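You operate a simulated robot arm through the tools that you are given. There is no shell and no other tool. Be economical: measure what you need, move in short steps, check, and stop when the job is done.

The job below is to be done with a simulated two-armed robot. You get a single attempt, and the scene is never put back.

TASK
Wet the pink cloth and wipe up both spills on the counter.
Fine: wet it under the tap; tap off, cloth back in its spot. What is to be rubbed or washed off counts as gone when no trace of it is left.

The check looks at the end state, three seconds after you hand in, the way a careful person would. Anything else that was tipped, shoved, dropped, spilled or broken makes it a failure. Flat cloth is picked up by pressing the open fingertips on it (5 to 10 N) and closing them slowly along it; thin cloth reads only 2 to 8 mm in the jaws.

THE ROBOT
Two 7-joint arms with four-finger grippers on one trunk, on a base that drives. Base frame: it is fixed to the floor where the robot stands at the start and does not move with it; the origin is under the middle of the robot, x ahead of it, y to its left, z up; the surface under the hand at the start is at about z = 0.73. Units: m, degrees, N and s.
The left shoulder is at the start at [0.04, 0.181, 1.304], the right one opposite. With the tool pointing down near the work surface each hand reaches from about 0.1 to 0.78 m from the robot's upright axis, wherever it stands, measured 20 degrees to its own side. Places, roughly: black cloth, green cloth, pink cloth [0.75, 1, 1]; blue spill on the counter [-2, 1.6, 0.9]; blue tap lever [0.8, -0.1, 1]; caramel spill on the counter [-2, 1.8, 0.9]. Payload 3.67 kg a hand.
Tool frame (each hand has its own): the origin (TCP) lies between the finger pads and is the grasp point; the fingertips stand 0.028 m ahead of it; z points along the fingers, y is the line along which they close. Largest opening 0.112 m; the body of the gripper starts 0.073 m behind the TCP.
Orientation is that of the tool frame in the base frame, as [roll, pitch, yaw] about the fixed x, y, z axes, in that order (R = Rz(yaw) Ry(pitch) Rx(roll)). With the fingers straight down and closing along the base's y, the tool's x points along the base's -x, its y along +y and its z along -z.

THE INTERFACE
- The arms move only by the tool servo_tool. It takes "left_targets", "right_targets" or both (then of equal length, played together; a hand with none holds still); each is a list of rows, each a list of 3 entries, a list of its own where there are three numbers: the shift along the base's x, y, z in units of 150 mm (1.0 is 150 mm), then the turn, a rotation vector about the base's x, y, z in units of 90 degrees (1.0 is 90 degrees), then the finger opening in m, from 0 to 0.112. In form: [[[dx, dy, dz], [rx, ry, rz], fingers], ...]. A call has 1 to 10 rows; each row is the pose to reach, as a shift and turn from the pose commanded when the call began. A call with a number of a shift or a turn outside -1 to 1 is refused whole. Rows are played at 5 a second. More than 0.05 m and 8.6 degrees between two rows, or a gripper value outside its range, and nothing of the call is played. Where a pose cannot be reached the arm comes as near as it can. A force on the tool above 90 N (or 10 N above the force at the start of the call, whichever is more), or a blocked arm, ends the call early, and 0.2 s more pass. The fingers move at their own pace and stop on an object; they squeeze with about 44 N. The grip force told is the motor's: it shows also when the fingers shut on nothing. Time passes only in rows, and 0.2 s behind the last, so rows that repeat a pose let the fingers close. The reply holds the time, the measured pose of the TCP, the force on the tool along the base axes, the opening and the grip force, in the units named above and with some noise, with the torque about the TCP (base axes, N m) and any sound that the robot's microphone picked up.
- Cameras (640 x 400 px; columns grow to the right, rows downward): "scene" is now at [0.1014, 0.0363, 1.5415]; the picture's right is [0.42, -0.91, 0.00], its down [-0.44, -0.21, -0.87] and it looks along [0.79, 0.37, -0.49] (base axes); focal length 268 px, centre (320, 200). "left" rides on the left gripper at [0.06, 0.018, -0.104] in its tool frame; the picture's right is [-0.29, 0.96, 0.00], its down [-0.80, -0.24, -0.55] and it looks along [-0.53, -0.16, 0.83] (tool axes); focal length 234 px, centre (320, 200). "right" rides on the right gripper at [0.06, -0.018, -0.104] in its tool frame; the picture's right is [0.29, 0.96, 0.00], its down [-0.80, 0.24, -0.55] and it looks along [-0.53, 0.16, 0.83] (tool axes); focal length 234 px, centre (320, 200). There is no depth. A picture from a camera that has moved, and an enlarged one, comes with that camera's place and axes in the base frame and with its lens.
- grab_frame(camera): a new picture of that camera. The clock stands still meanwhile.
- move_column(by): slides the trunk up (or, below 0, down) by that many m; the arms and the scene camera ride with it, the base frame stays. It gives what a move gives, with no picture.
- base_move(legs): drives the robot by 1 to 6 legs, each [ahead, left, turn to the left] in m, m and degrees, along the robot's own axes; the way and the turn of a leg run together, so that a leg with both is an arc; at most 1.5 m and 180 degrees a leg. The arms and the cameras ride along, it lands a little off, and it stops where it bumps. It gives what a move gives.
- turn_head(pan, tilt): turns the head with the scene camera to pan (to the left, within 86 degrees either way) and tilt (down, from -29 to 69), counted from straight ahead of the robot. It gives what a move gives.
- zoom(camera, box): a new picture of the part [left, top, right, bottom] of that camera's present view, enlarged. The clock stands still meanwhile.
- sign_off(): hands the job in; it is judged then, once.

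Work in short steps. Places have to be worked out from the pictures, the camera data and where the tool is seen: move nearer, look again, correct. Check each grasp and each placing, and mend what went wrong. You have 120 turns and 100 pictures in all, those below and enlarged ones among them. Open the grippers and draw the arms clear of the work before you hand the job in, unless the task says otherwise; then end with one line.

The tools are called after "Emit:" as name(argument=value, ...) on one line, values as JSON. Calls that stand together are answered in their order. servo_tool: Moves the arms, as the interface text tells. Its arguments: {"type":"object","properties":{"left_targets":{"type":"array"},"right_targets":{"type":"array"}},"required":[]} The other tools are called the same way: move_column (by) slides the trunk up or down; base_move (legs) drives the base; turn_head (pan, tilt) turns the head that bears the scene camera; grab_frame (camera) takes a picture; zoom (camera, box) takes an enlarged picture of a part of a camera's view; sign_off () hands the job in.

At the start:

```text
time_s: 0.0
left_tcp_pos: [0.5134, 0.4425, 1.3141]
left_tool_rot: [-180.0, -0.1, -179.9]
left_ft_force: [-0.1, -0.7, 0.9]
left_wrist_torque: [0.0, -0.02, 0.01]
left_width: 0.1121
left_grip_force: 0.1
right_tcp_pos: [0.5036, -0.0558, 1.2627]
right_tool_rot: [-179.9, 0.0, 179.9]
right_ft_force: [-0.3, -0.4, 0.2]
right_wrist_torque: [0.02, -0.02, 0.02]
right_width: 0.1122
right_grip_force: 0.1
trunk travel left (down, up): [-0.425, 0.089]
robot x, y, heading: [0.0003, -0.0003, -0.1]
head pan, tilt: [25.1, 29.4]
```

scene: 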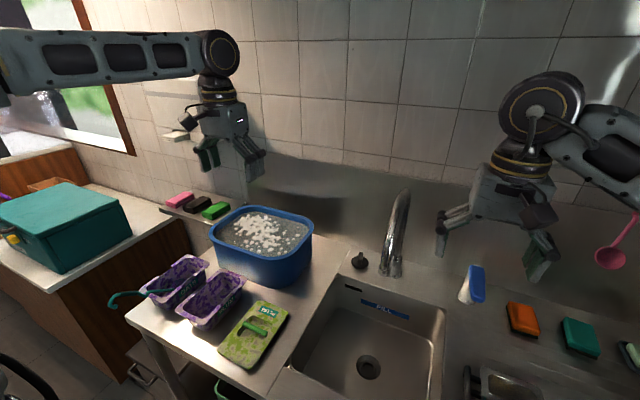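
right: 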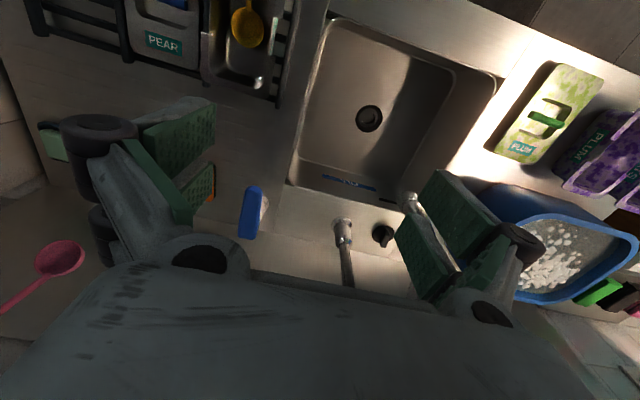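
left: 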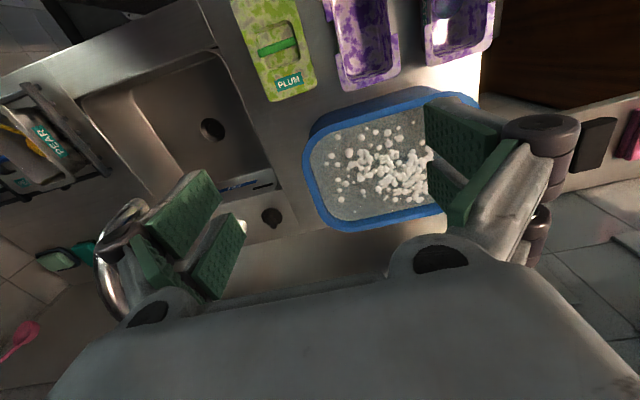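

I will look closer at the cloths on their ledge and at the tap with its blue lever before moving.

Emit:
zoom(camera="scene", box=[130, 170, 290, 270])

Emit:
zoom(camera="scene", box=[330, 180, 530, 310])

```text
4.00 times, centred on (210, 220) of scene
camera zoom: at [0.1014, 0.0363, 1.5415], right [0.42, -0.91, 0.0], down [-0.44, -0.21, -0.87], along [0.79, 0.37, -0.49], focal length 1071 px, centre (760, 120)
```

zoom: 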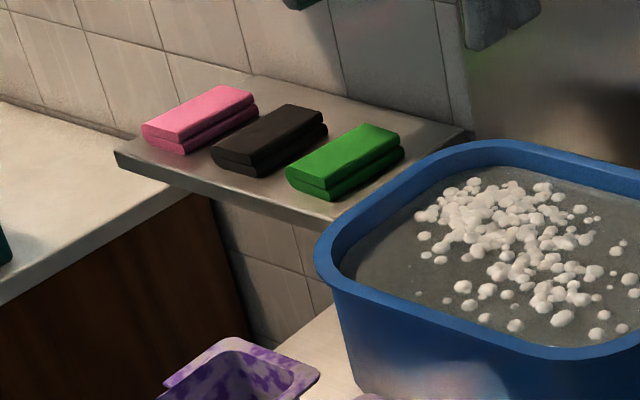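

```text
3.08 times, centred on (430, 245) of scene
camera zoom: at [0.1014, 0.0363, 1.5415], right [0.42, -0.91, 0.0], down [-0.44, -0.21, -0.87], along [0.79, 0.37, -0.49], focal length 824 px, centre (-18, 62)
```

zoom: 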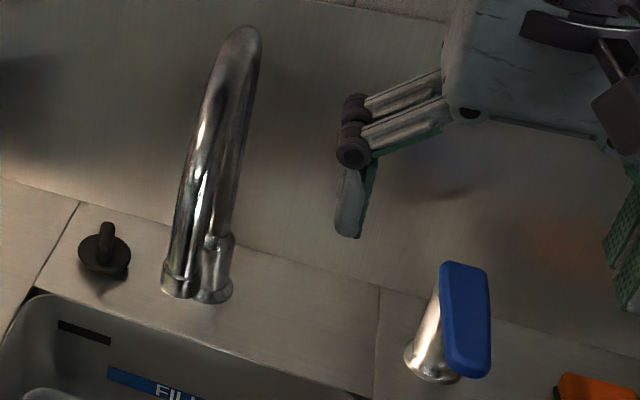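

Pink cloth is a folded pad at roughly (0.74, 0.99) on a ledge. I need driving room, so I look left and around.

Emit:
turn_head(pan=75, tilt=35)

Emit:
grab_frame(camera="scene")

Emit:
turn_head(pan=0, tilt=50)

Emit:
grab_frame(camera="scene")

```text
time_s: 1.2
left_tcp_pos: [0.5138, 0.4435, 1.3133]
left_tool_rot: [180.0, 0.1, -179.9]
left_ft_force: [0.0, 0.3, 0.2]
left_wrist_torque: [-0.03, 0.0, -0.03]
left_width: 0.1122
left_grip_force: 0.1
right_tcp_pos: [0.5039, -0.0567, 1.2631]
right_tool_rot: [-180.0, 0.0, 179.9]
right_ft_force: [-0.9, 0.3, 0.0]
right_wrist_torque: [0.0, -0.01, 0.01]
right_width: 0.112
right_grip_force: 0.0
trunk travel left (down, up): [-0.425, 0.089]
robot x, y, heading: [-0.0009, -0.0025, 0.2]
head pan, tilt: [75.0, 35.0]
```

```text
94 pictures are left
camera scene: at [0.0421, 0.0829, 1.5328], right [0.97, -0.26, 0.0], down [-0.15, -0.55, -0.82], along [0.21, 0.79, -0.57], focal length 268 px, centre (320, 200)
```

scene: 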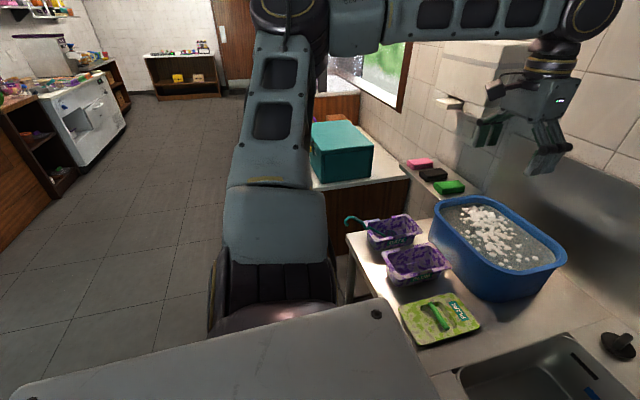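

```text
time_s: 2.6
left_tcp_pos: [0.5125, 0.4422, 1.3124]
left_tool_rot: [179.9, 0.0, -179.9]
left_ft_force: [-0.1, -0.4, 0.1]
left_wrist_torque: [0.02, 0.03, -0.01]
left_width: 0.1119
left_grip_force: 0.1
right_tcp_pos: [0.5045, -0.0566, 1.2629]
right_tool_rot: [180.0, 0.0, 179.9]
right_ft_force: [-0.1, -0.3, -0.5]
right_wrist_torque: [0.02, -0.02, 0.01]
right_width: 0.112
right_grip_force: 0.1
trunk travel left (down, up): [-0.425, 0.089]
robot x, y, heading: [0.001, -0.001, 0.1]
head pan, tilt: [0.0, 50.0]
```

```text
93 pictures are left
camera scene: at [0.0962, -0.0021, 1.5111], right [0.0, -1.0, 0.0], down [-0.77, 0.0, -0.64], along [0.64, 0.0, -0.77], focal length 268 px, centre (320, 200)
```

scene: 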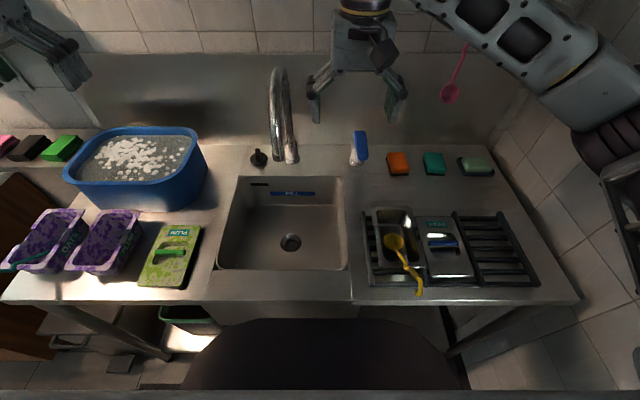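

Ledge z≈0.97 near the wall (x≈0.87), counters' fronts at x≈0.3. There is a pale box-like thing on the wall above the ledge; I check it and look at the room behind.

Emit:
turn_head(pan=50, tilt=15)

Emit:
grab_frame(camera="scene")

Emit:
turn_head(pan=86, tilt=20)

Emit:
grab_frame(camera="scene")

```text
time_s: 3.8
left_tcp_pos: [0.5121, 0.4431, 1.3124]
left_tool_rot: [180.0, 0.0, -180.0]
left_ft_force: [0.2, -0.1, 0.5]
left_wrist_torque: [-0.01, -0.01, 0.01]
left_width: 0.112
left_grip_force: 0.0
right_tcp_pos: [0.5033, -0.0575, 1.2613]
right_tool_rot: [-180.0, 0.0, -180.0]
right_ft_force: [-0.6, 0.3, 0.4]
right_wrist_torque: [0.0, 0.01, 0.03]
right_width: 0.112
right_grip_force: 0.0
trunk travel left (down, up): [-0.425, 0.089]
robot x, y, heading: [-0.0004, -0.0014, 0.1]
head pan, tilt: [50.0, 15.0]
```

```text
92 pictures are left
camera scene: at [0.0794, 0.0693, 1.5647], right [0.77, -0.64, 0.0], down [-0.17, -0.2, -0.97], along [0.62, 0.74, -0.26], focal length 268 px, centre (320, 200)
```

scene: 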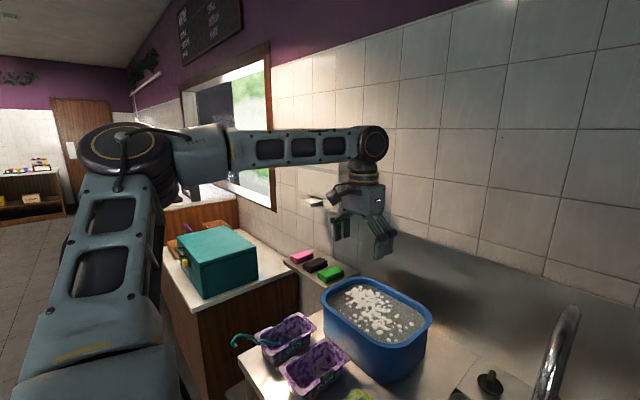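

```text
time_s: 4.8
left_tcp_pos: [0.5131, 0.4432, 1.3129]
left_tool_rot: [180.0, 0.0, -179.8]
left_ft_force: [0.0, -0.5, 0.0]
left_wrist_torque: [-0.02, 0.02, 0.01]
left_width: 0.1122
left_grip_force: 0.1
right_tcp_pos: [0.5026, -0.0569, 1.2621]
right_tool_rot: [-180.0, -0.1, 180.0]
right_ft_force: [0.6, -0.9, -0.1]
right_wrist_torque: [0.0, 0.04, 0.01]
right_width: 0.1119
right_grip_force: 0.0
trunk travel left (down, up): [-0.425, 0.089]
robot x, y, heading: [0.0015, -0.0021, -0.1]
head pan, tilt: [85.9, 20.0]
```

```text
91 pictures are left
camera scene: at [0.0259, 0.0907, 1.5567], right [1.0, -0.07, 0.0], down [-0.02, -0.34, -0.94], along [0.07, 0.94, -0.34], focal length 268 px, centre (320, 200)
```

scene: 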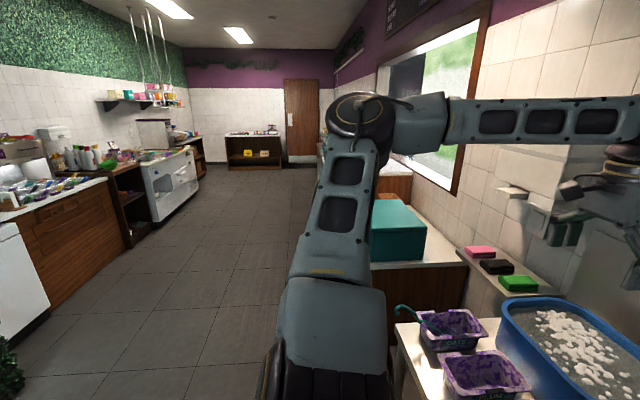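

I zoom on the pale wall fixture to know its extent over the cloths.

Emit:
zoom(camera="scene", box=[440, 110, 600, 310])

```text
2.00 times, centred on (520, 210) of scene
camera zoom: at [0.0259, 0.0907, 1.5567], right [1.0, -0.07, 0.0], down [-0.02, -0.34, -0.94], along [0.07, 0.94, -0.34], focal length 536 px, centre (-80, 180)
```

zoom: 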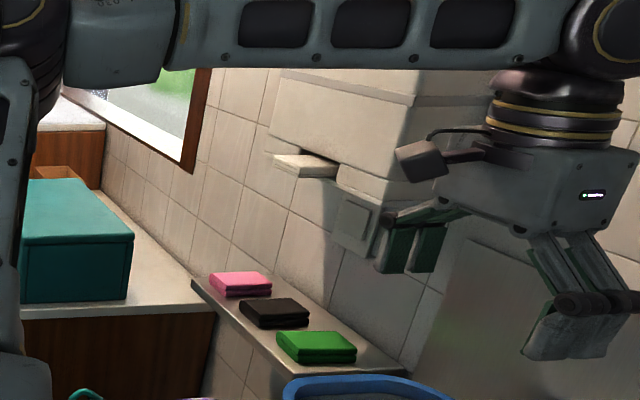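

A towel dispenser overhangs the cloths (bottom z≈1.26), so I'll approach tilted from the front. First I check the base footprint against the table legs.

Emit:
turn_head(pan=0, tilt=69)

Emit:
grab_frame(camera="scene")

```text
time_s: 6.5
left_tcp_pos: [0.5123, 0.4418, 1.3127]
left_tool_rot: [180.0, 0.0, -179.9]
left_ft_force: [0.0, 0.1, 0.1]
left_wrist_torque: [0.02, -0.01, -0.01]
left_width: 0.1121
left_grip_force: 0.0
right_tcp_pos: [0.5035, -0.0556, 1.2623]
right_tool_rot: [-180.0, 0.0, 179.8]
right_ft_force: [-0.1, 0.3, 0.4]
right_wrist_torque: [0.0, 0.03, 0.0]
right_width: 0.1119
right_grip_force: 0.1
trunk travel left (down, up): [-0.425, 0.089]
robot x, y, heading: [-0.0007, -0.0009, -0.0]
head pan, tilt: [0.0, 68.8]
```

```text
89 pictures are left
camera scene: at [0.0752, -0.0021, 1.4892], right [0.0, -1.0, 0.0], down [-0.93, 0.0, -0.36], along [0.36, 0.0, -0.93], focal length 268 px, centre (320, 200)
```

scene: 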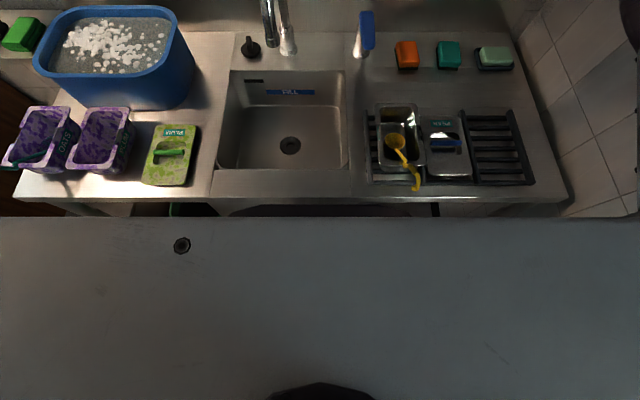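

The dark shape is the chest, not the base under the table. I drive left along the counter, slightly backed off.

Emit:
base_move(legs=[[-0.05, 0.35, 0], [0.0, 0.35, 0]])

Emit:
turn_head(pan=30, tilt=35)

Emit:
grab_frame(camera="scene")

Emit:
grab_frame(camera="left")

```text
time_s: 10.7
left_tcp_pos: [0.4644, 1.1496, 1.3142]
left_tool_rot: [179.9, 0.0, -179.9]
left_ft_force: [-0.4, -0.4, 0.1]
left_wrist_torque: [-0.01, 0.0, 0.0]
left_width: 0.1119
left_grip_force: 0.3
right_tcp_pos: [0.4556, 0.6513, 1.2623]
right_tool_rot: [-180.0, 0.0, -179.9]
right_ft_force: [1.3, -0.7, 0.5]
right_wrist_torque: [0.01, 0.0, -0.03]
right_width: 0.1121
right_grip_force: 0.0
trunk travel left (down, up): [-0.425, 0.089]
robot x, y, heading: [-0.0466, 0.7068, 0.3]
head pan, tilt: [0.0, 68.8]
```

```text
time_s: 11.7
left_tcp_pos: [0.4631, 1.1497, 1.3136]
left_tool_rot: [-180.0, 0.0, -179.9]
left_ft_force: [-0.8, -0.6, 0.2]
left_wrist_torque: [0.02, 0.02, 0.0]
left_width: 0.1119
left_grip_force: 0.1
right_tcp_pos: [0.4567, 0.6521, 1.2632]
right_tool_rot: [-179.9, 0.0, -179.9]
right_ft_force: [-0.2, -0.5, 0.1]
right_wrist_torque: [0.01, -0.02, -0.02]
right_width: 0.1117
right_grip_force: 0.0
trunk travel left (down, up): [-0.425, 0.089]
robot x, y, heading: [-0.0475, 0.7074, -0.1]
head pan, tilt: [30.0, 35.0]
```

```text
88 pictures are left
camera scene: at [0.0478, 0.7491, 1.5327], right [0.5, -0.87, 0.0], down [-0.5, -0.29, -0.82], along [0.71, 0.41, -0.57], focal length 268 px, centre (320, 200)
```

scene: 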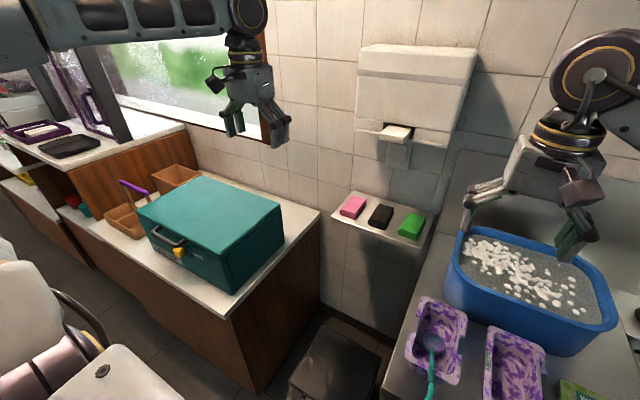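

```text
87 pictures are left
camera left: at [0.4045, 1.1676, 1.4167], right [0.29, 0.96, 0.0], down [0.8, -0.24, 0.55], along [0.53, -0.16, -0.83], focal length 234 px, centre (320, 200)
```

left: 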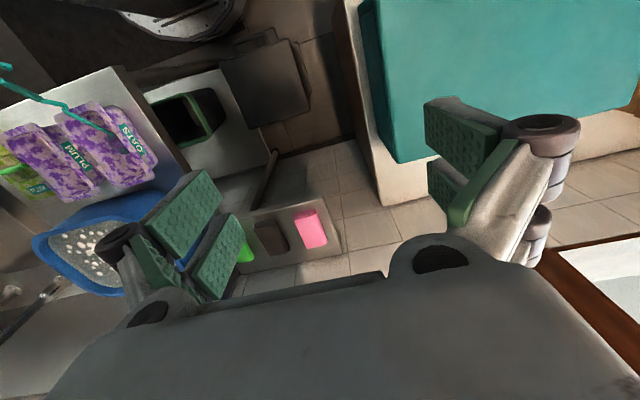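

Triangulating three views: pink cloth top ≈ (0.762, 1.033, 0.975), dispenser front x≈0.78. I tilt the left hand 40° forward and bring it to a standoff.

Emit:
servo_tool(left_targets=[[[0.13, -0.13, 0], [0, -0.09, 0], 0.095], [[0.26, -0.26, 0], [0, -0.18, 0], 0.095], [[0.4, -0.4, -0.1], [0, -0.27, 0], 0.095], [[0.53, -0.53, -0.25], [0, -0.36, 0], 0.095], [[0.67, -0.67, -0.4], [0, -0.445, 0], 0.095], [[0.8, -0.77, -0.6], [0, -0.445, 0], 0.095], [[0.8, -0.77, -0.8], [0, -0.445, 0], 0.095]])

Emit:
grab_frame(camera="left")

Emit:
grab_frame(camera="scene")

```text
time_s: 13.3
left_tcp_pos: [0.5845, 1.0373, 1.1911]
left_tool_rot: [-179.8, 40.0, -179.7]
left_ft_force: [0.0, 0.3, 0.2]
left_wrist_torque: [-0.03, -0.01, 0.0]
left_width: 0.0947
left_grip_force: 0.1
right_tcp_pos: [0.4563, 0.6534, 1.2628]
right_tool_rot: [180.0, 0.0, -179.9]
right_ft_force: [-0.1, 0.4, 0.3]
right_wrist_torque: [0.02, -0.05, 0.0]
right_width: 0.112
right_grip_force: 0.1
trunk travel left (down, up): [-0.425, 0.089]
robot x, y, heading: [-0.0502, 0.7069, 0.0]
head pan, tilt: [30.0, 35.0]
```

```text
86 pictures are left
camera left: at [0.4705, 1.0549, 1.2322], right [0.22, 0.96, 0.18], down [0.25, -0.24, 0.94], along [0.94, -0.16, -0.29], focal length 234 px, centre (320, 200)
```

left: 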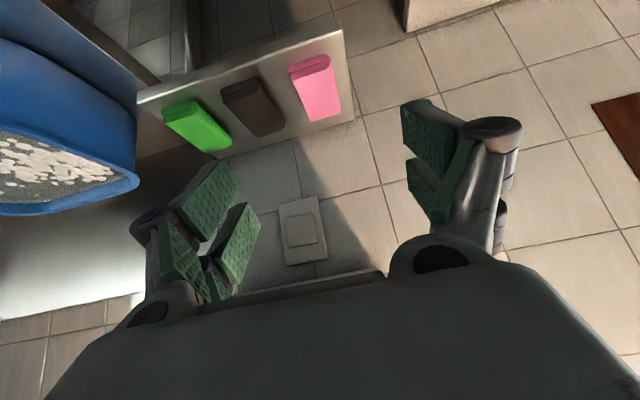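

```text
85 pictures are left
camera scene: at [0.0481, 0.7508, 1.5327], right [0.5, -0.87, 0.0], down [-0.5, -0.29, -0.82], along [0.71, 0.41, -0.57], focal length 268 px, centre (320, 200)
```

scene: 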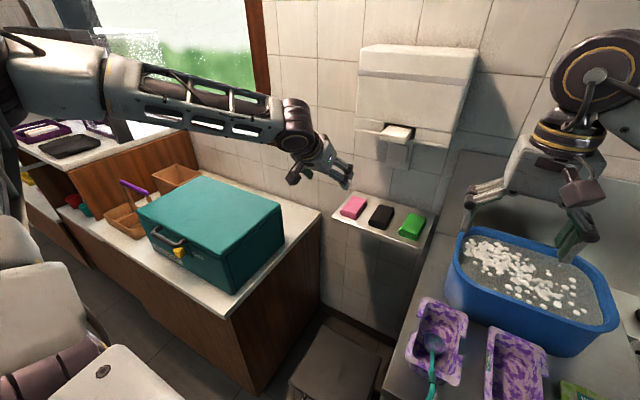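

The wrist picture is upside down (image-down is world-up), and it shows the pink pad well. I zoom to measure it.

Emit:
zoom(camera="left", box=[200, 20, 360, 140])

```text
3.33 times, centred on (280, 80) of left
camera zoom: at [0.4705, 1.0549, 1.2322], right [0.22, 0.96, 0.18], down [0.25, -0.24, 0.94], along [0.94, -0.16, -0.29], focal length 781 px, centre (453, 600)
```

zoom: 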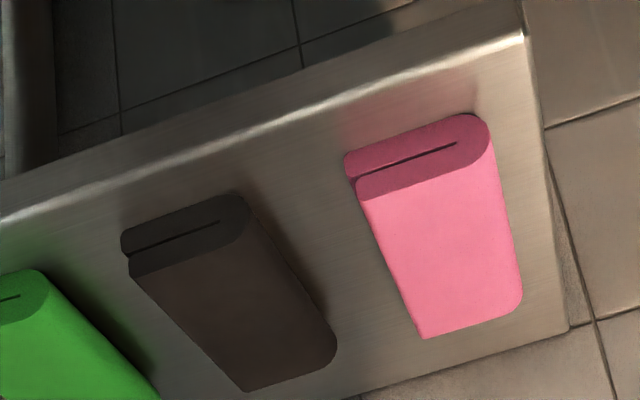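

Pad measured: x 0.722–0.824, y 1.005–1.065, top ≈0.975, ledge ≈0.948. I move to a standoff 0.1 m back along the tool axis.

Emit:
servo_tool(left_targets=[[[0.2, -0.015, -0.22], [0, 0, 0], 0.095], [[0.4, -0.015, -0.44], [0, 0, 0], 0.095], [[0.6, -0.015, -0.66], [0, 0, 0], 0.095], [[0.757, -0.015, -0.867], [0, 0, 0], 0.095], [[0.757, -0.015, -0.867], [0, 0, 0], 0.095]])

Emit:
grab_frame(camera="left")

```text
time_s: 14.5
left_tcp_pos: [0.6963, 1.0305, 1.0599]
left_tool_rot: [-179.8, 40.1, -179.7]
left_ft_force: [0.0, 0.3, 1.0]
left_wrist_torque: [0.01, -0.01, 0.02]
left_width: 0.095
left_grip_force: 0.0
right_tcp_pos: [0.4562, 0.653, 1.2621]
right_tool_rot: [-180.0, -0.1, -180.0]
right_ft_force: [0.3, -0.5, -0.6]
right_wrist_torque: [-0.01, -0.01, 0.01]
right_width: 0.1122
right_grip_force: 0.1
trunk travel left (down, up): [-0.425, 0.089]
robot x, y, heading: [-0.0466, 0.7084, 0.3]
head pan, tilt: [30.0, 35.0]
```

```text
83 pictures are left
camera left: at [0.584, 1.0494, 1.1006], right [0.22, 0.96, 0.18], down [0.25, -0.24, 0.94], along [0.94, -0.16, -0.29], focal length 234 px, centre (320, 200)
```

left: 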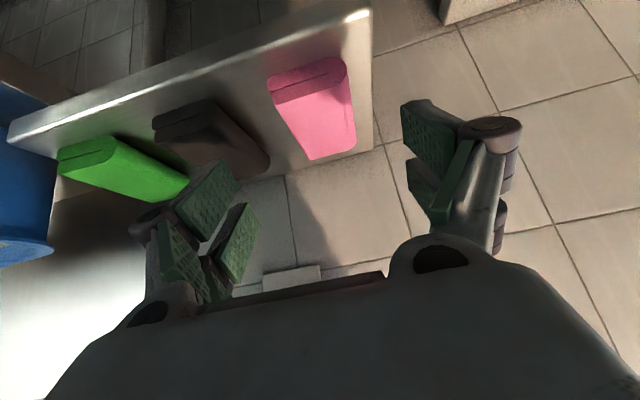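

Position estimates agree. I advance along the tool axis to straddle the pad.

Emit:
servo_tool(left_targets=[[[0.1, 0.03, -0.11], [0, 0, 0], 0.095], [[0.2, 0.03, -0.23], [0, 0, 0], 0.095], [[0.32, 0.03, -0.37], [0, 0, 0], 0.095], [[0.438, 0.03, -0.5], [0, 0, 0], 0.095], [[0.438, 0.03, -0.5], [0, 0, 0], 0.095]])

Emit:
grab_frame(camera="left")

Emit:
zoom(camera="scene", box=[290, 160, 450, 260])

```text
time_s: 15.7
left_tcp_pos: [0.7391, 1.0453, 1.0046]
left_tool_rot: [-179.9, 40.1, -179.8]
left_ft_force: [-0.2, -0.4, 0.8]
left_wrist_torque: [-0.04, -0.01, 0.01]
left_width: 0.0952
left_grip_force: 0.0
left hand out of reach, approached as far as the arm can: row 3, 4, 5
right_tcp_pos: [0.4562, 0.6523, 1.2633]
right_tool_rot: [180.0, 0.0, -180.0]
right_ft_force: [0.0, 0.1, -0.8]
right_wrist_torque: [0.0, 0.01, -0.01]
right_width: 0.112
right_grip_force: 0.0
trunk travel left (down, up): [-0.425, 0.089]
robot x, y, heading: [-0.0475, 0.7109, 0.2]
head pan, tilt: [30.0, 35.0]
```

```text
82 pictures are left
camera left: at [0.6272, 1.0626, 1.0456], right [0.22, 0.96, 0.18], down [0.25, -0.24, 0.94], along [0.94, -0.16, -0.29], focal length 234 px, centre (320, 200)
```

left: 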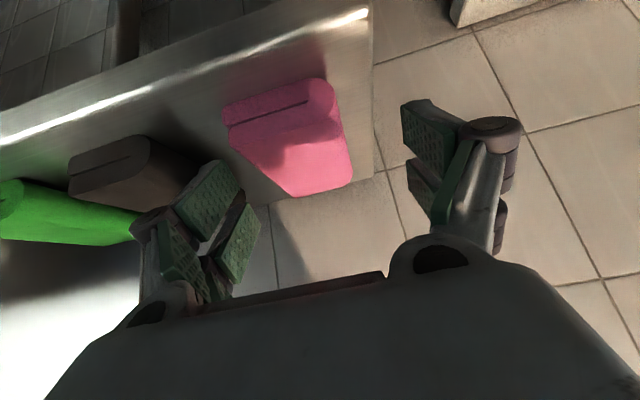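

```text
4.00 times, centred on (370, 210) of scene
camera zoom: at [0.0478, 0.7497, 1.5328], right [0.5, -0.87, 0.0], down [-0.5, -0.29, -0.82], along [0.71, 0.41, -0.57], focal length 1071 px, centre (120, 160)
```

zoom: 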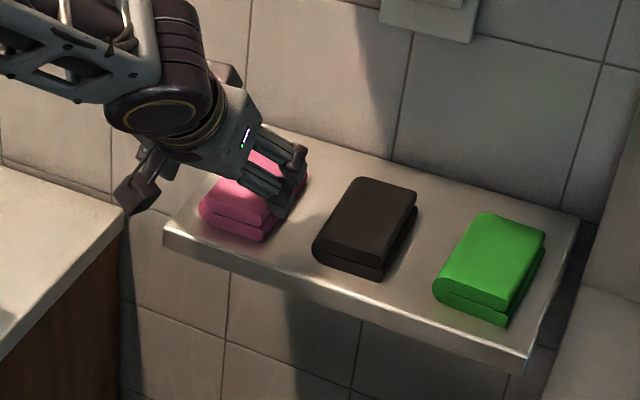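

The arm is at its limit, short of the target. I back out along the tool axis and then drive 0.09 m ahead.

Emit:
servo_tool(left_targets=[[[-0.15, -0.0, 0.2], [0, 0, 0], 0.095], [[-0.3, -0.02, 0.4], [0, 0, 0], 0.095], [[-0.45, -0.03, 0.6], [0, 0, 0], 0.095], [[-0.6, -0.03, 0.7], [0, 0, 0], 0.095], [[-0.8, -0.03, 0.7], [0, 0, 0], 0.095], [[-1.0, -0.03, 0.7], [0, 0, 0], 0.095]])

Emit:
base_move(legs=[[0.09, 0.0, 0]])

```text
time_s: 17.1
left_tcp_pos: [0.5885, 1.0407, 1.1121]
left_tool_rot: [-179.8, 40.2, -179.8]
left_ft_force: [-0.6, 0.9, -0.4]
left_wrist_torque: [0.01, -0.06, 0.0]
left_width: 0.0949
left_grip_force: 0.0
right_tcp_pos: [0.4544, 0.6532, 1.2628]
right_tool_rot: [-180.0, 0.0, -179.9]
right_ft_force: [0.1, 0.3, -0.6]
right_wrist_torque: [-0.01, -0.02, -0.01]
right_width: 0.1118
right_grip_force: 0.0
trunk travel left (down, up): [-0.425, 0.089]
robot x, y, heading: [-0.0501, 0.705, -0.1]
head pan, tilt: [30.0, 35.0]
```

```text
time_s: 18.3
left_tcp_pos: [0.6702, 1.0403, 1.109]
left_tool_rot: [-180.0, 39.8, -179.7]
left_ft_force: [0.1, 0.2, -1.1]
left_wrist_torque: [-0.03, 0.01, 0.03]
left_width: 0.0953
left_grip_force: 0.1
right_tcp_pos: [0.5366, 0.6541, 1.2614]
right_tool_rot: [-179.9, -0.2, -180.0]
right_ft_force: [0.8, 0.5, -0.1]
right_wrist_torque: [0.01, 0.06, 0.0]
right_width: 0.1122
right_grip_force: 0.0
trunk travel left (down, up): [-0.425, 0.089]
robot x, y, heading: [0.0289, 0.7077, 0.1]
head pan, tilt: [30.0, 35.0]
stopped in leg 1: the robot was blocked; the commanded pose is now the measured one
```

Blocked at x=0.029, but that gives 8 cm. I check the surroundings for what was touched while proceeding to the standoff.

Emit:
servo_tool(left_targets=[[[0.1, -0.03, -0.15], [0, 0, 0], 0.095], [[0.2, -0.03, -0.33], [0, 0, 0], 0.095], [[0.2, -0.03, -0.33], [0, 0, 0], 0.095]])

Emit:
grab_frame(camera="scene")

Emit:
grab_frame(camera="left")

```text
time_s: 19.1
left_tcp_pos: [0.6958, 1.0353, 1.0616]
left_tool_rot: [-179.8, 40.1, -179.7]
left_ft_force: [0.0, 0.1, -0.3]
left_wrist_torque: [0.04, -0.03, 0.01]
left_width: 0.0946
left_grip_force: 0.1
right_tcp_pos: [0.5359, 0.6531, 1.2627]
right_tool_rot: [-180.0, 0.1, -179.9]
right_ft_force: [-0.4, 0.9, 0.3]
right_wrist_torque: [0.0, 0.02, 0.0]
right_width: 0.112
right_grip_force: 0.0
trunk travel left (down, up): [-0.425, 0.089]
robot x, y, heading: [0.0296, 0.7105, 0.2]
head pan, tilt: [30.0, 35.0]
```

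```text
80 pictures are left
camera scene: at [0.1262, 0.7499, 1.5328], right [0.5, -0.86, 0.0], down [-0.5, -0.29, -0.82], along [0.71, 0.41, -0.57], focal length 268 px, centre (320, 200)
```

scene: 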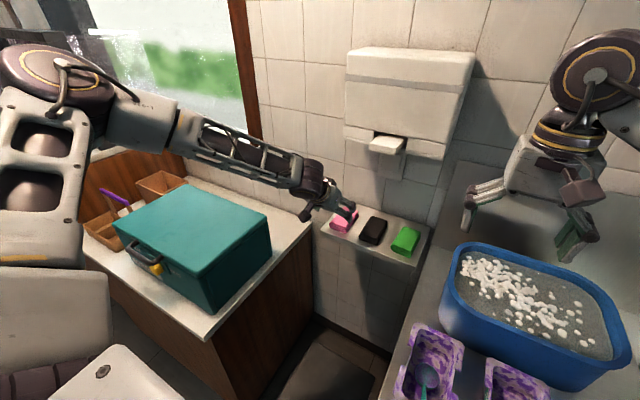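

```text
79 pictures are left
camera left: at [0.5839, 1.0524, 1.1023], right [0.22, 0.96, 0.18], down [0.25, -0.24, 0.94], along [0.94, -0.16, -0.29], focal length 234 px, centre (320, 200)
```

left: 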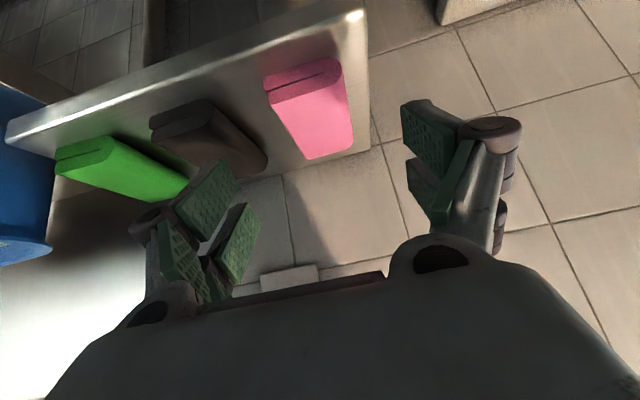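

All is upright. I advance to the grasp pose.

Emit:
servo_tool(left_targets=[[[0.1, 0.0, -0.12], [0, 0, 0], 0.095], [[0.22, 0.0, -0.26], [0, 0, 0], 0.095], [[0.34, 0.0, -0.4], [0, 0, 0], 0.095], [[0.44, 0.0, -0.517], [0, 0, 0], 0.095], [[0.44, 0.0, -0.517], [0, 0, 0], 0.095]])

Emit:
grab_frame(camera="left")

Emit:
zoom(camera="scene", box=[290, 170, 450, 270])

```text
time_s: 20.3
left_tcp_pos: [0.7618, 1.0345, 0.9859]
left_tool_rot: [-179.9, 40.2, -179.8]
left_ft_force: [0.0, 0.0, 0.0]
left_wrist_torque: [0.0, -0.01, 0.01]
left_width: 0.095
left_grip_force: 0.0
right_tcp_pos: [0.5334, 0.6519, 1.2641]
right_tool_rot: [179.9, 0.0, -179.9]
right_ft_force: [-0.1, -0.6, 0.1]
right_wrist_torque: [-0.03, -0.01, 0.0]
right_width: 0.112
right_grip_force: 0.0
trunk travel left (down, up): [-0.425, 0.089]
robot x, y, heading: [0.0321, 0.7089, -0.1]
head pan, tilt: [30.0, 35.0]
```

```text
78 pictures are left
camera left: at [0.6487, 1.0517, 1.0244], right [0.22, 0.96, 0.18], down [0.25, -0.24, 0.94], along [0.94, -0.16, -0.29], focal length 234 px, centre (320, 200)
```

left: 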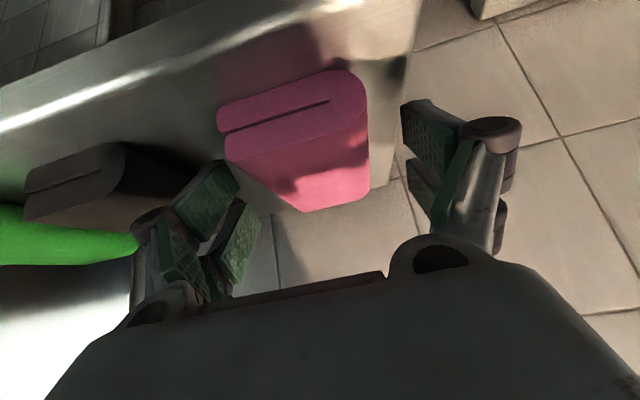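

```text
4.00 times, centred on (370, 220) of scene
camera zoom: at [0.1252, 0.75, 1.5329], right [0.5, -0.86, 0.0], down [-0.5, -0.29, -0.82], along [0.71, 0.41, -0.57], focal length 1071 px, centre (120, 120)
```

zoom: 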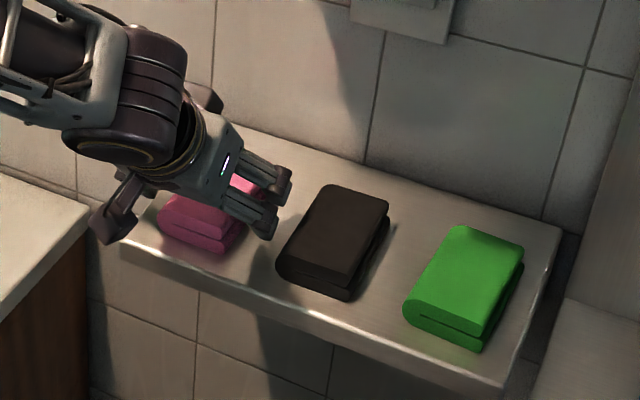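

The fingers straddle the pink pad with clearance to the black one. I close slowly.

Emit:
servo_tool(left_targets=[[[0, 0, 0], [0, 0, 0], 0.085], [[0, 0, 0], [0, 0, 0], 0.075], [[0, 0, 0], [0, 0, 0], 0.065], [[0, 0, 0], [0, 0, 0], 0.055], [[0, 0, 0], [0, 0, 0], 0.045], [[0, 0, 0], [0, 0, 0], 0.035], [[0, 0, 0], [0, 0, 0], 0.025], [[0, 0, 0], [0, 0, 0], 0.015], [[0, 0, 0], [0, 0, 0], 0.005], [[0, 0, 0], [0, 0, 0], 0.0]])

Emit:
grab_frame(camera="left")

```text
time_s: 22.5
left_tcp_pos: [0.7611, 1.0344, 0.9847]
left_tool_rot: [-179.9, 40.2, -179.7]
left_ft_force: [1.8, 5.0, 12.0]
left_wrist_torque: [0.37, -0.14, 0.04]
left_width: 0.061
left_grip_force: 44.1
right_tcp_pos: [0.5338, 0.6525, 1.2641]
right_tool_rot: [180.0, 0.1, -179.9]
right_ft_force: [-0.4, -0.6, 0.2]
right_wrist_torque: [-0.02, -0.01, 0.02]
right_width: 0.1122
right_grip_force: 0.0
trunk travel left (down, up): [-0.425, 0.089]
robot x, y, heading: [0.0301, 0.7068, 0.3]
head pan, tilt: [30.0, 35.0]
```

```text
76 pictures are left
camera left: at [0.6485, 1.0521, 1.0253], right [0.22, 0.96, 0.18], down [0.25, -0.24, 0.94], along [0.94, -0.16, -0.29], focal length 234 px, centre (320, 200)
```

left: 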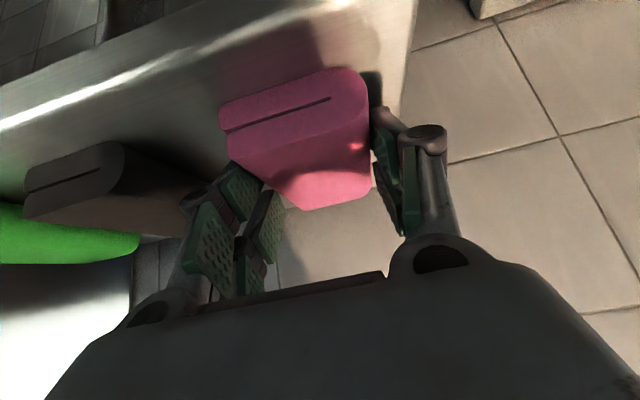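

Grip 44 N at 61 mm; the pad is held. I lift it straight up, then back away.

Emit:
servo_tool(left_targets=[[[0, 0, 0.06], [0, 0, 0], 0.0], [[0, 0, 0.2], [0, 0, 0], 0.0], [[-0.1, 0, 0.4], [0, 0, 0], 0.0], [[-0.3, 0, 0.6], [0, 0, 0], 0.0], [[-0.55, 0, 0.75], [0, 0, 0], 0.0], [[-0.75, 0, 0.95], [0, 0, 0], 0.0], [[-0.75, 0, 0.95], [0, 0, 0], 0.0]])

Emit:
grab_frame(camera="left")

Emit:
zoom(camera="scene", box=[260, 130, 460, 280])

```text
time_s: 24.1
left_tcp_pos: [0.6519, 1.0338, 1.1258]
left_tool_rot: [-179.9, 40.0, -179.8]
left_ft_force: [0.3, 0.2, -0.8]
left_wrist_torque: [0.03, 0.0, -0.02]
left_width: 0.0611
left_grip_force: 43.4
right_tcp_pos: [0.5353, 0.6532, 1.2627]
right_tool_rot: [180.0, 0.1, -179.9]
right_ft_force: [0.2, 0.5, -0.1]
right_wrist_torque: [0.01, 0.05, -0.02]
right_width: 0.1119
right_grip_force: 0.0
trunk travel left (down, up): [-0.425, 0.089]
robot x, y, heading: [0.0303, 0.7095, -0.2]
head pan, tilt: [30.0, 35.0]
```

```text
75 pictures are left
camera left: at [0.5388, 1.0521, 1.1655], right [0.22, 0.96, 0.18], down [0.25, -0.24, 0.94], along [0.94, -0.16, -0.3], focal length 234 px, centre (320, 200)
```

left: 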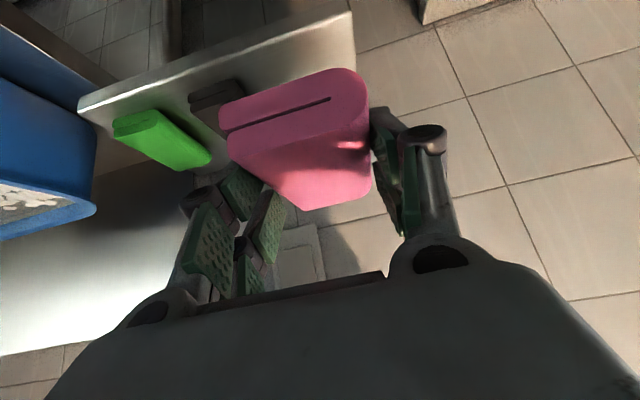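

```text
2.67 times, centred on (360, 205) of scene
camera zoom: at [0.1271, 0.7498, 1.5327], right [0.5, -0.86, 0.0], down [-0.5, -0.29, -0.82], along [0.71, 0.41, -0.57], focal length 714 px, centre (213, 187)
```

zoom: 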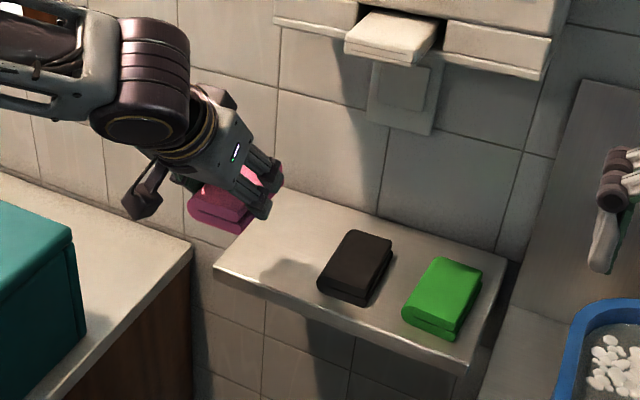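

Pad is held flat and level. I raise and retract the left hand, then back off and return toward the sink.

Emit:
servo_tool(left_targets=[[[-0.2, 0, 0.2], [0, 0, 0], 0.0], [[-0.4, 0, 0.4], [0, 0, 0], 0.0], [[-0.6, 0, 0.6], [0, 0, 0], 0.0], [[-0.7, 0, 0.8], [0, 0, 0], 0.0]])

Emit:
base_move(legs=[[-0.07, 0, 0], [0, -0.35, 0], [0, -0.35, 0]])

Emit:
turn_head(pan=0, tilt=40)

Emit:
grab_frame(camera="scene")

Emit:
grab_frame(camera="right")

```text
time_s: 25.1
left_tcp_pos: [0.5454, 1.0356, 1.2488]
left_tool_rot: [-179.8, 40.0, -179.9]
left_ft_force: [-0.6, -0.1, -0.8]
left_wrist_torque: [-0.01, 0.0, 0.03]
left_width: 0.0608
left_grip_force: 44.0
right_tcp_pos: [0.5332, 0.6525, 1.2629]
right_tool_rot: [-180.0, 0.2, -179.9]
right_ft_force: [-0.1, 1.1, -0.8]
right_wrist_torque: [0.01, 0.0, 0.0]
right_width: 0.1121
right_grip_force: 0.0
trunk travel left (down, up): [-0.425, 0.089]
robot x, y, heading: [0.0288, 0.7062, 0.1]
head pan, tilt: [30.0, 35.0]
```

```text
time_s: 30.0
left_tcp_pos: [0.4804, 0.3325, 1.2465]
left_tool_rot: [-179.9, 40.1, -179.6]
left_ft_force: [0.3, 0.6, -0.8]
left_wrist_torque: [-0.01, -0.02, -0.02]
left_width: 0.0612
left_grip_force: 43.7
right_tcp_pos: [0.4696, -0.0511, 1.2624]
right_tool_rot: [180.0, -0.1, -179.7]
right_ft_force: [-0.1, 0.3, -1.0]
right_wrist_torque: [0.02, 0.02, 0.0]
right_width: 0.1121
right_grip_force: 0.1
trunk travel left (down, up): [-0.425, 0.089]
robot x, y, heading: [-0.0362, 0.0006, 0.4]
head pan, tilt: [30.0, 35.0]
```

```text
time_s: 30.9
left_tcp_pos: [0.4819, 0.3324, 1.2466]
left_tool_rot: [-179.9, 40.1, -179.7]
left_ft_force: [-0.3, 0.6, -0.9]
left_wrist_torque: [-0.01, -0.01, -0.04]
left_width: 0.0613
left_grip_force: 44.2
right_tcp_pos: [0.4687, -0.0525, 1.2631]
right_tool_rot: [-180.0, -0.1, -179.7]
right_ft_force: [-0.9, 0.0, -0.6]
right_wrist_torque: [0.0, 0.01, 0.02]
right_width: 0.112
right_grip_force: 0.1
trunk travel left (down, up): [-0.425, 0.089]
robot x, y, heading: [-0.0324, -0.0017, 0.4]
head pan, tilt: [0.0, 40.0]
```

```text
73 pictures are left
camera scene: at [0.069, 0.0005, 1.5253], right [0.01, -1.0, 0.0], down [-0.64, 0.0, -0.77], along [0.77, 0.0, -0.64], focal length 268 px, centre (320, 200)
```

scene: 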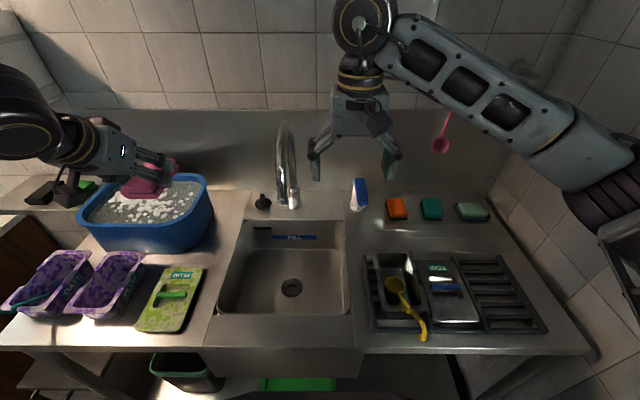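

```text
72 pictures are left
camera right: at [0.4102, -0.0707, 1.3657], right [-0.29, 0.96, 0.0], down [0.8, 0.24, 0.55], along [0.53, 0.16, -0.83], focal length 234 px, centre (320, 200)
```

right: 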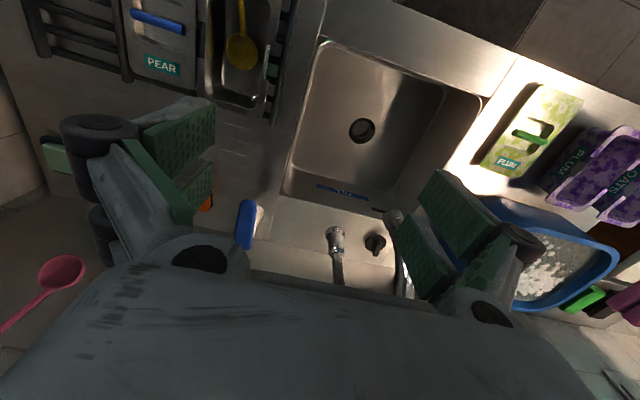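

Back at the sink with the pad still held. I zoom in on the faucet and lever.

Emit:
zoom(camera="scene", box=[240, 110, 400, 260])

Emit:
zoom(camera="right", box=[200, 150, 440, 300])

```text
2.67 times, centred on (320, 185) of scene
camera zoom: at [0.069, 0.0005, 1.5253], right [0.01, -1.0, 0.0], down [-0.64, 0.0, -0.77], along [0.77, 0.0, -0.64], focal length 714 px, centre (320, 240)
```

zoom: 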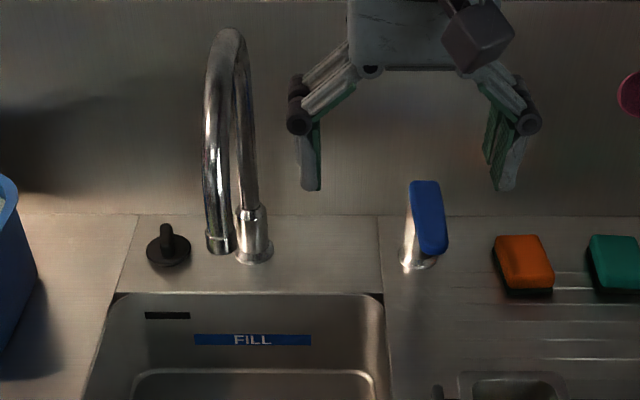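

```text
2.67 times, centred on (320, 225) of right
camera zoom: at [0.4102, -0.0707, 1.3657], right [-0.29, 0.96, 0.0], down [0.8, 0.24, 0.55], along [0.53, 0.16, -0.83], focal length 624 px, centre (320, 133)
```

zoom: 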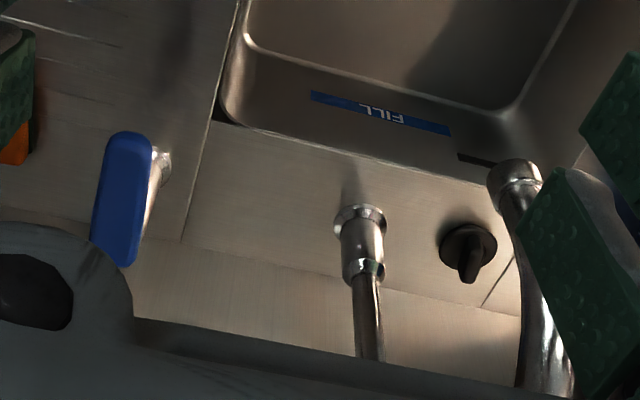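

Outlet triangulates to ≈(0.58, 0.094, 1.09); the blue lever runs from its post (0.787,-0.127) to a front end ≈(0.70,-0.131,0.99). I nudge the base ahead and bring the right hand toward the lever.

Emit:
base_move(legs=[[0.045, 0, 0]])

Emit:
servo_tool(right_targets=[[[0.25, -0.15, 0.0], [0, 0, 0], 0.08], [[0.5, -0.3, 0.0], [0, 0, 0], 0.08], [[0.75, -0.5, -0.1], [0, 0, 0], 0.08], [[0.9, -0.53, -0.3], [0, 0, 0], 0.08], [[0.9, -0.53, -0.5], [0, 0, 0], 0.08], [[0.9, -0.53, -0.5], [0, 0, 0], 0.08]])

Emit:
grab_frame(camera="right")

Emit:
grab_frame(camera="scene")

```text
time_s: 31.8
left_tcp_pos: [0.5184, 0.3317, 1.2498]
left_tool_rot: [-179.9, 40.6, -179.6]
left_ft_force: [-1.6, 0.6, -0.8]
left_wrist_torque: [0.06, -0.02, -0.03]
left_width: 0.0611
left_grip_force: 43.7
right_tcp_pos: [0.5046, -0.0509, 1.2665]
right_tool_rot: [179.8, 0.4, -179.6]
right_ft_force: [-1.3, 0.3, -0.4]
right_wrist_torque: [0.01, -0.08, 0.02]
right_width: 0.1118
right_grip_force: 0.0
trunk travel left (down, up): [-0.425, 0.089]
robot x, y, heading: [0.0091, 0.002, 0.5]
head pan, tilt: [0.0, 40.0]
```

```text
refused: row 3 steps farther than a row can; nothing moved
```

```text
69 pictures are left
camera right: at [0.4456, -0.0708, 1.3687], right [-0.29, 0.96, 0.0], down [0.79, 0.24, 0.56], along [0.54, 0.16, -0.83], focal length 234 px, centre (320, 200)
```

right: 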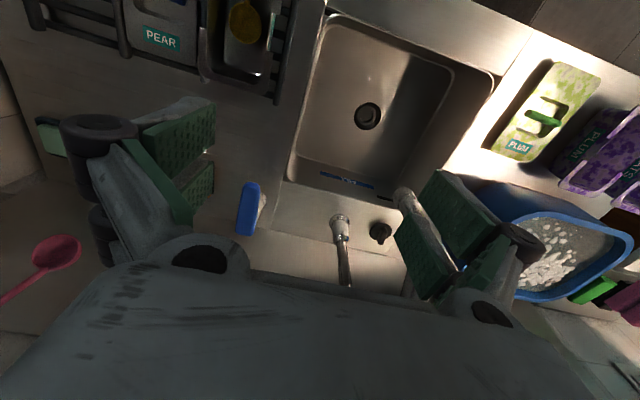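

```text
68 pictures are left
camera scene: at [0.1037, 0.0, 1.5259], right [0.01, -1.0, 0.0], down [-0.64, 0.0, -0.77], along [0.77, 0.0, -0.64], focal length 268 px, centre (320, 200)
```

scene: 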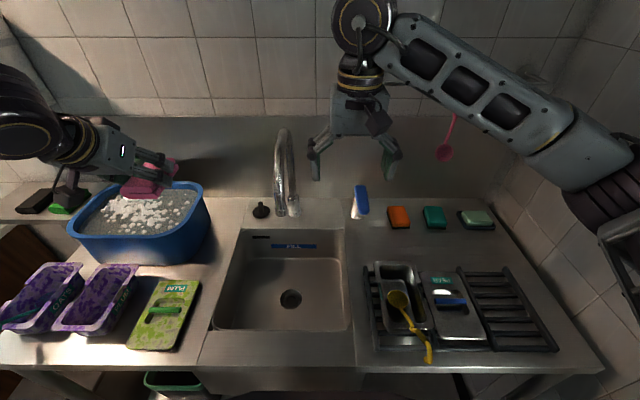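

The base moved 4 cm; I redo the right-hand move in smaller steps.

Emit:
servo_tool(right_targets=[[[0.2, -0.15, 0.0], [0, 0, 0], 0.08], [[0.4, -0.3, 0.0], [0, 0, 0], 0.08], [[0.6, -0.45, -0.1], [0, 0, 0], 0.08], [[0.75, -0.53, -0.3], [0, 0, 0], 0.08], [[0.85, -0.53, -0.5], [0, 0, 0], 0.08], [[0.9, -0.53, -0.7], [0, 0, 0], 0.08], [[0.9, -0.53, -0.7], [0, 0, 0], 0.08]])

Emit:
grab_frame(camera="right")

Emit:
zoom(camera="scene", box=[260, 100, 460, 240])

```text
time_s: 33.4
left_tcp_pos: [0.5236, 0.331, 1.247]
left_tool_rot: [-179.8, 40.2, -179.6]
left_ft_force: [0.1, 0.1, -0.7]
left_wrist_torque: [0.03, -0.01, 0.02]
left_width: 0.0612
left_grip_force: 43.5
right_tcp_pos: [0.6458, -0.1317, 1.1586]
right_tool_rot: [180.0, 0.0, -179.6]
right_ft_force: [-1.0, 0.3, 0.5]
right_wrist_torque: [-0.03, 0.0, -0.03]
right_width: 0.08
right_grip_force: 0.0
trunk travel left (down, up): [-0.425, 0.089]
robot x, y, heading: [0.0078, 0.0008, 0.2]
head pan, tilt: [0.0, 40.0]
```

```text
67 pictures are left
camera right: at [0.5875, -0.1507, 1.2616], right [-0.29, 0.96, 0.0], down [0.79, 0.24, 0.56], along [0.53, 0.16, -0.83], focal length 234 px, centre (320, 200)
```

right: 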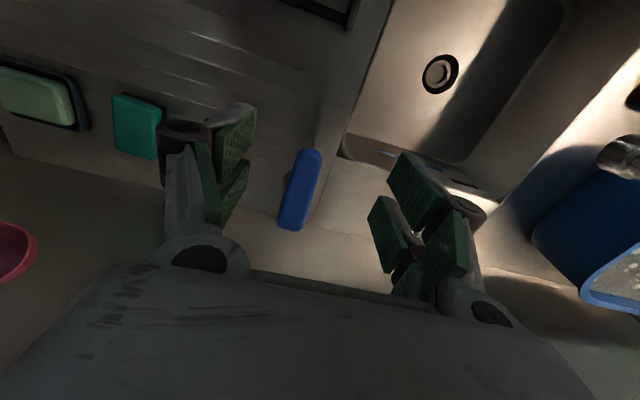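

```text
2.86 times, centred on (360, 170) of scene
camera zoom: at [0.1112, 0.0, 1.5253], right [0.01, -1.0, 0.0], down [-0.64, 0.0, -0.77], along [0.77, 0.0, -0.64], focal length 765 px, centre (206, 286)
```

zoom: 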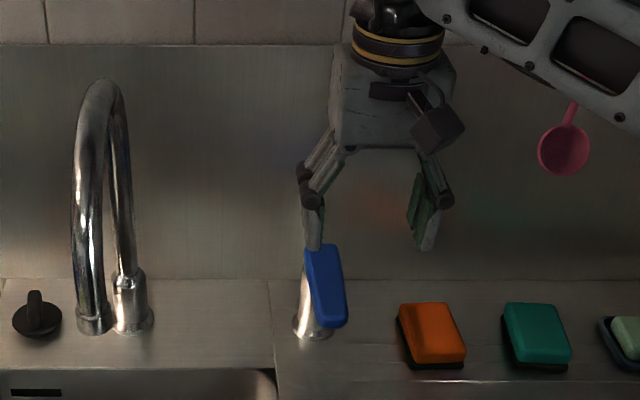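

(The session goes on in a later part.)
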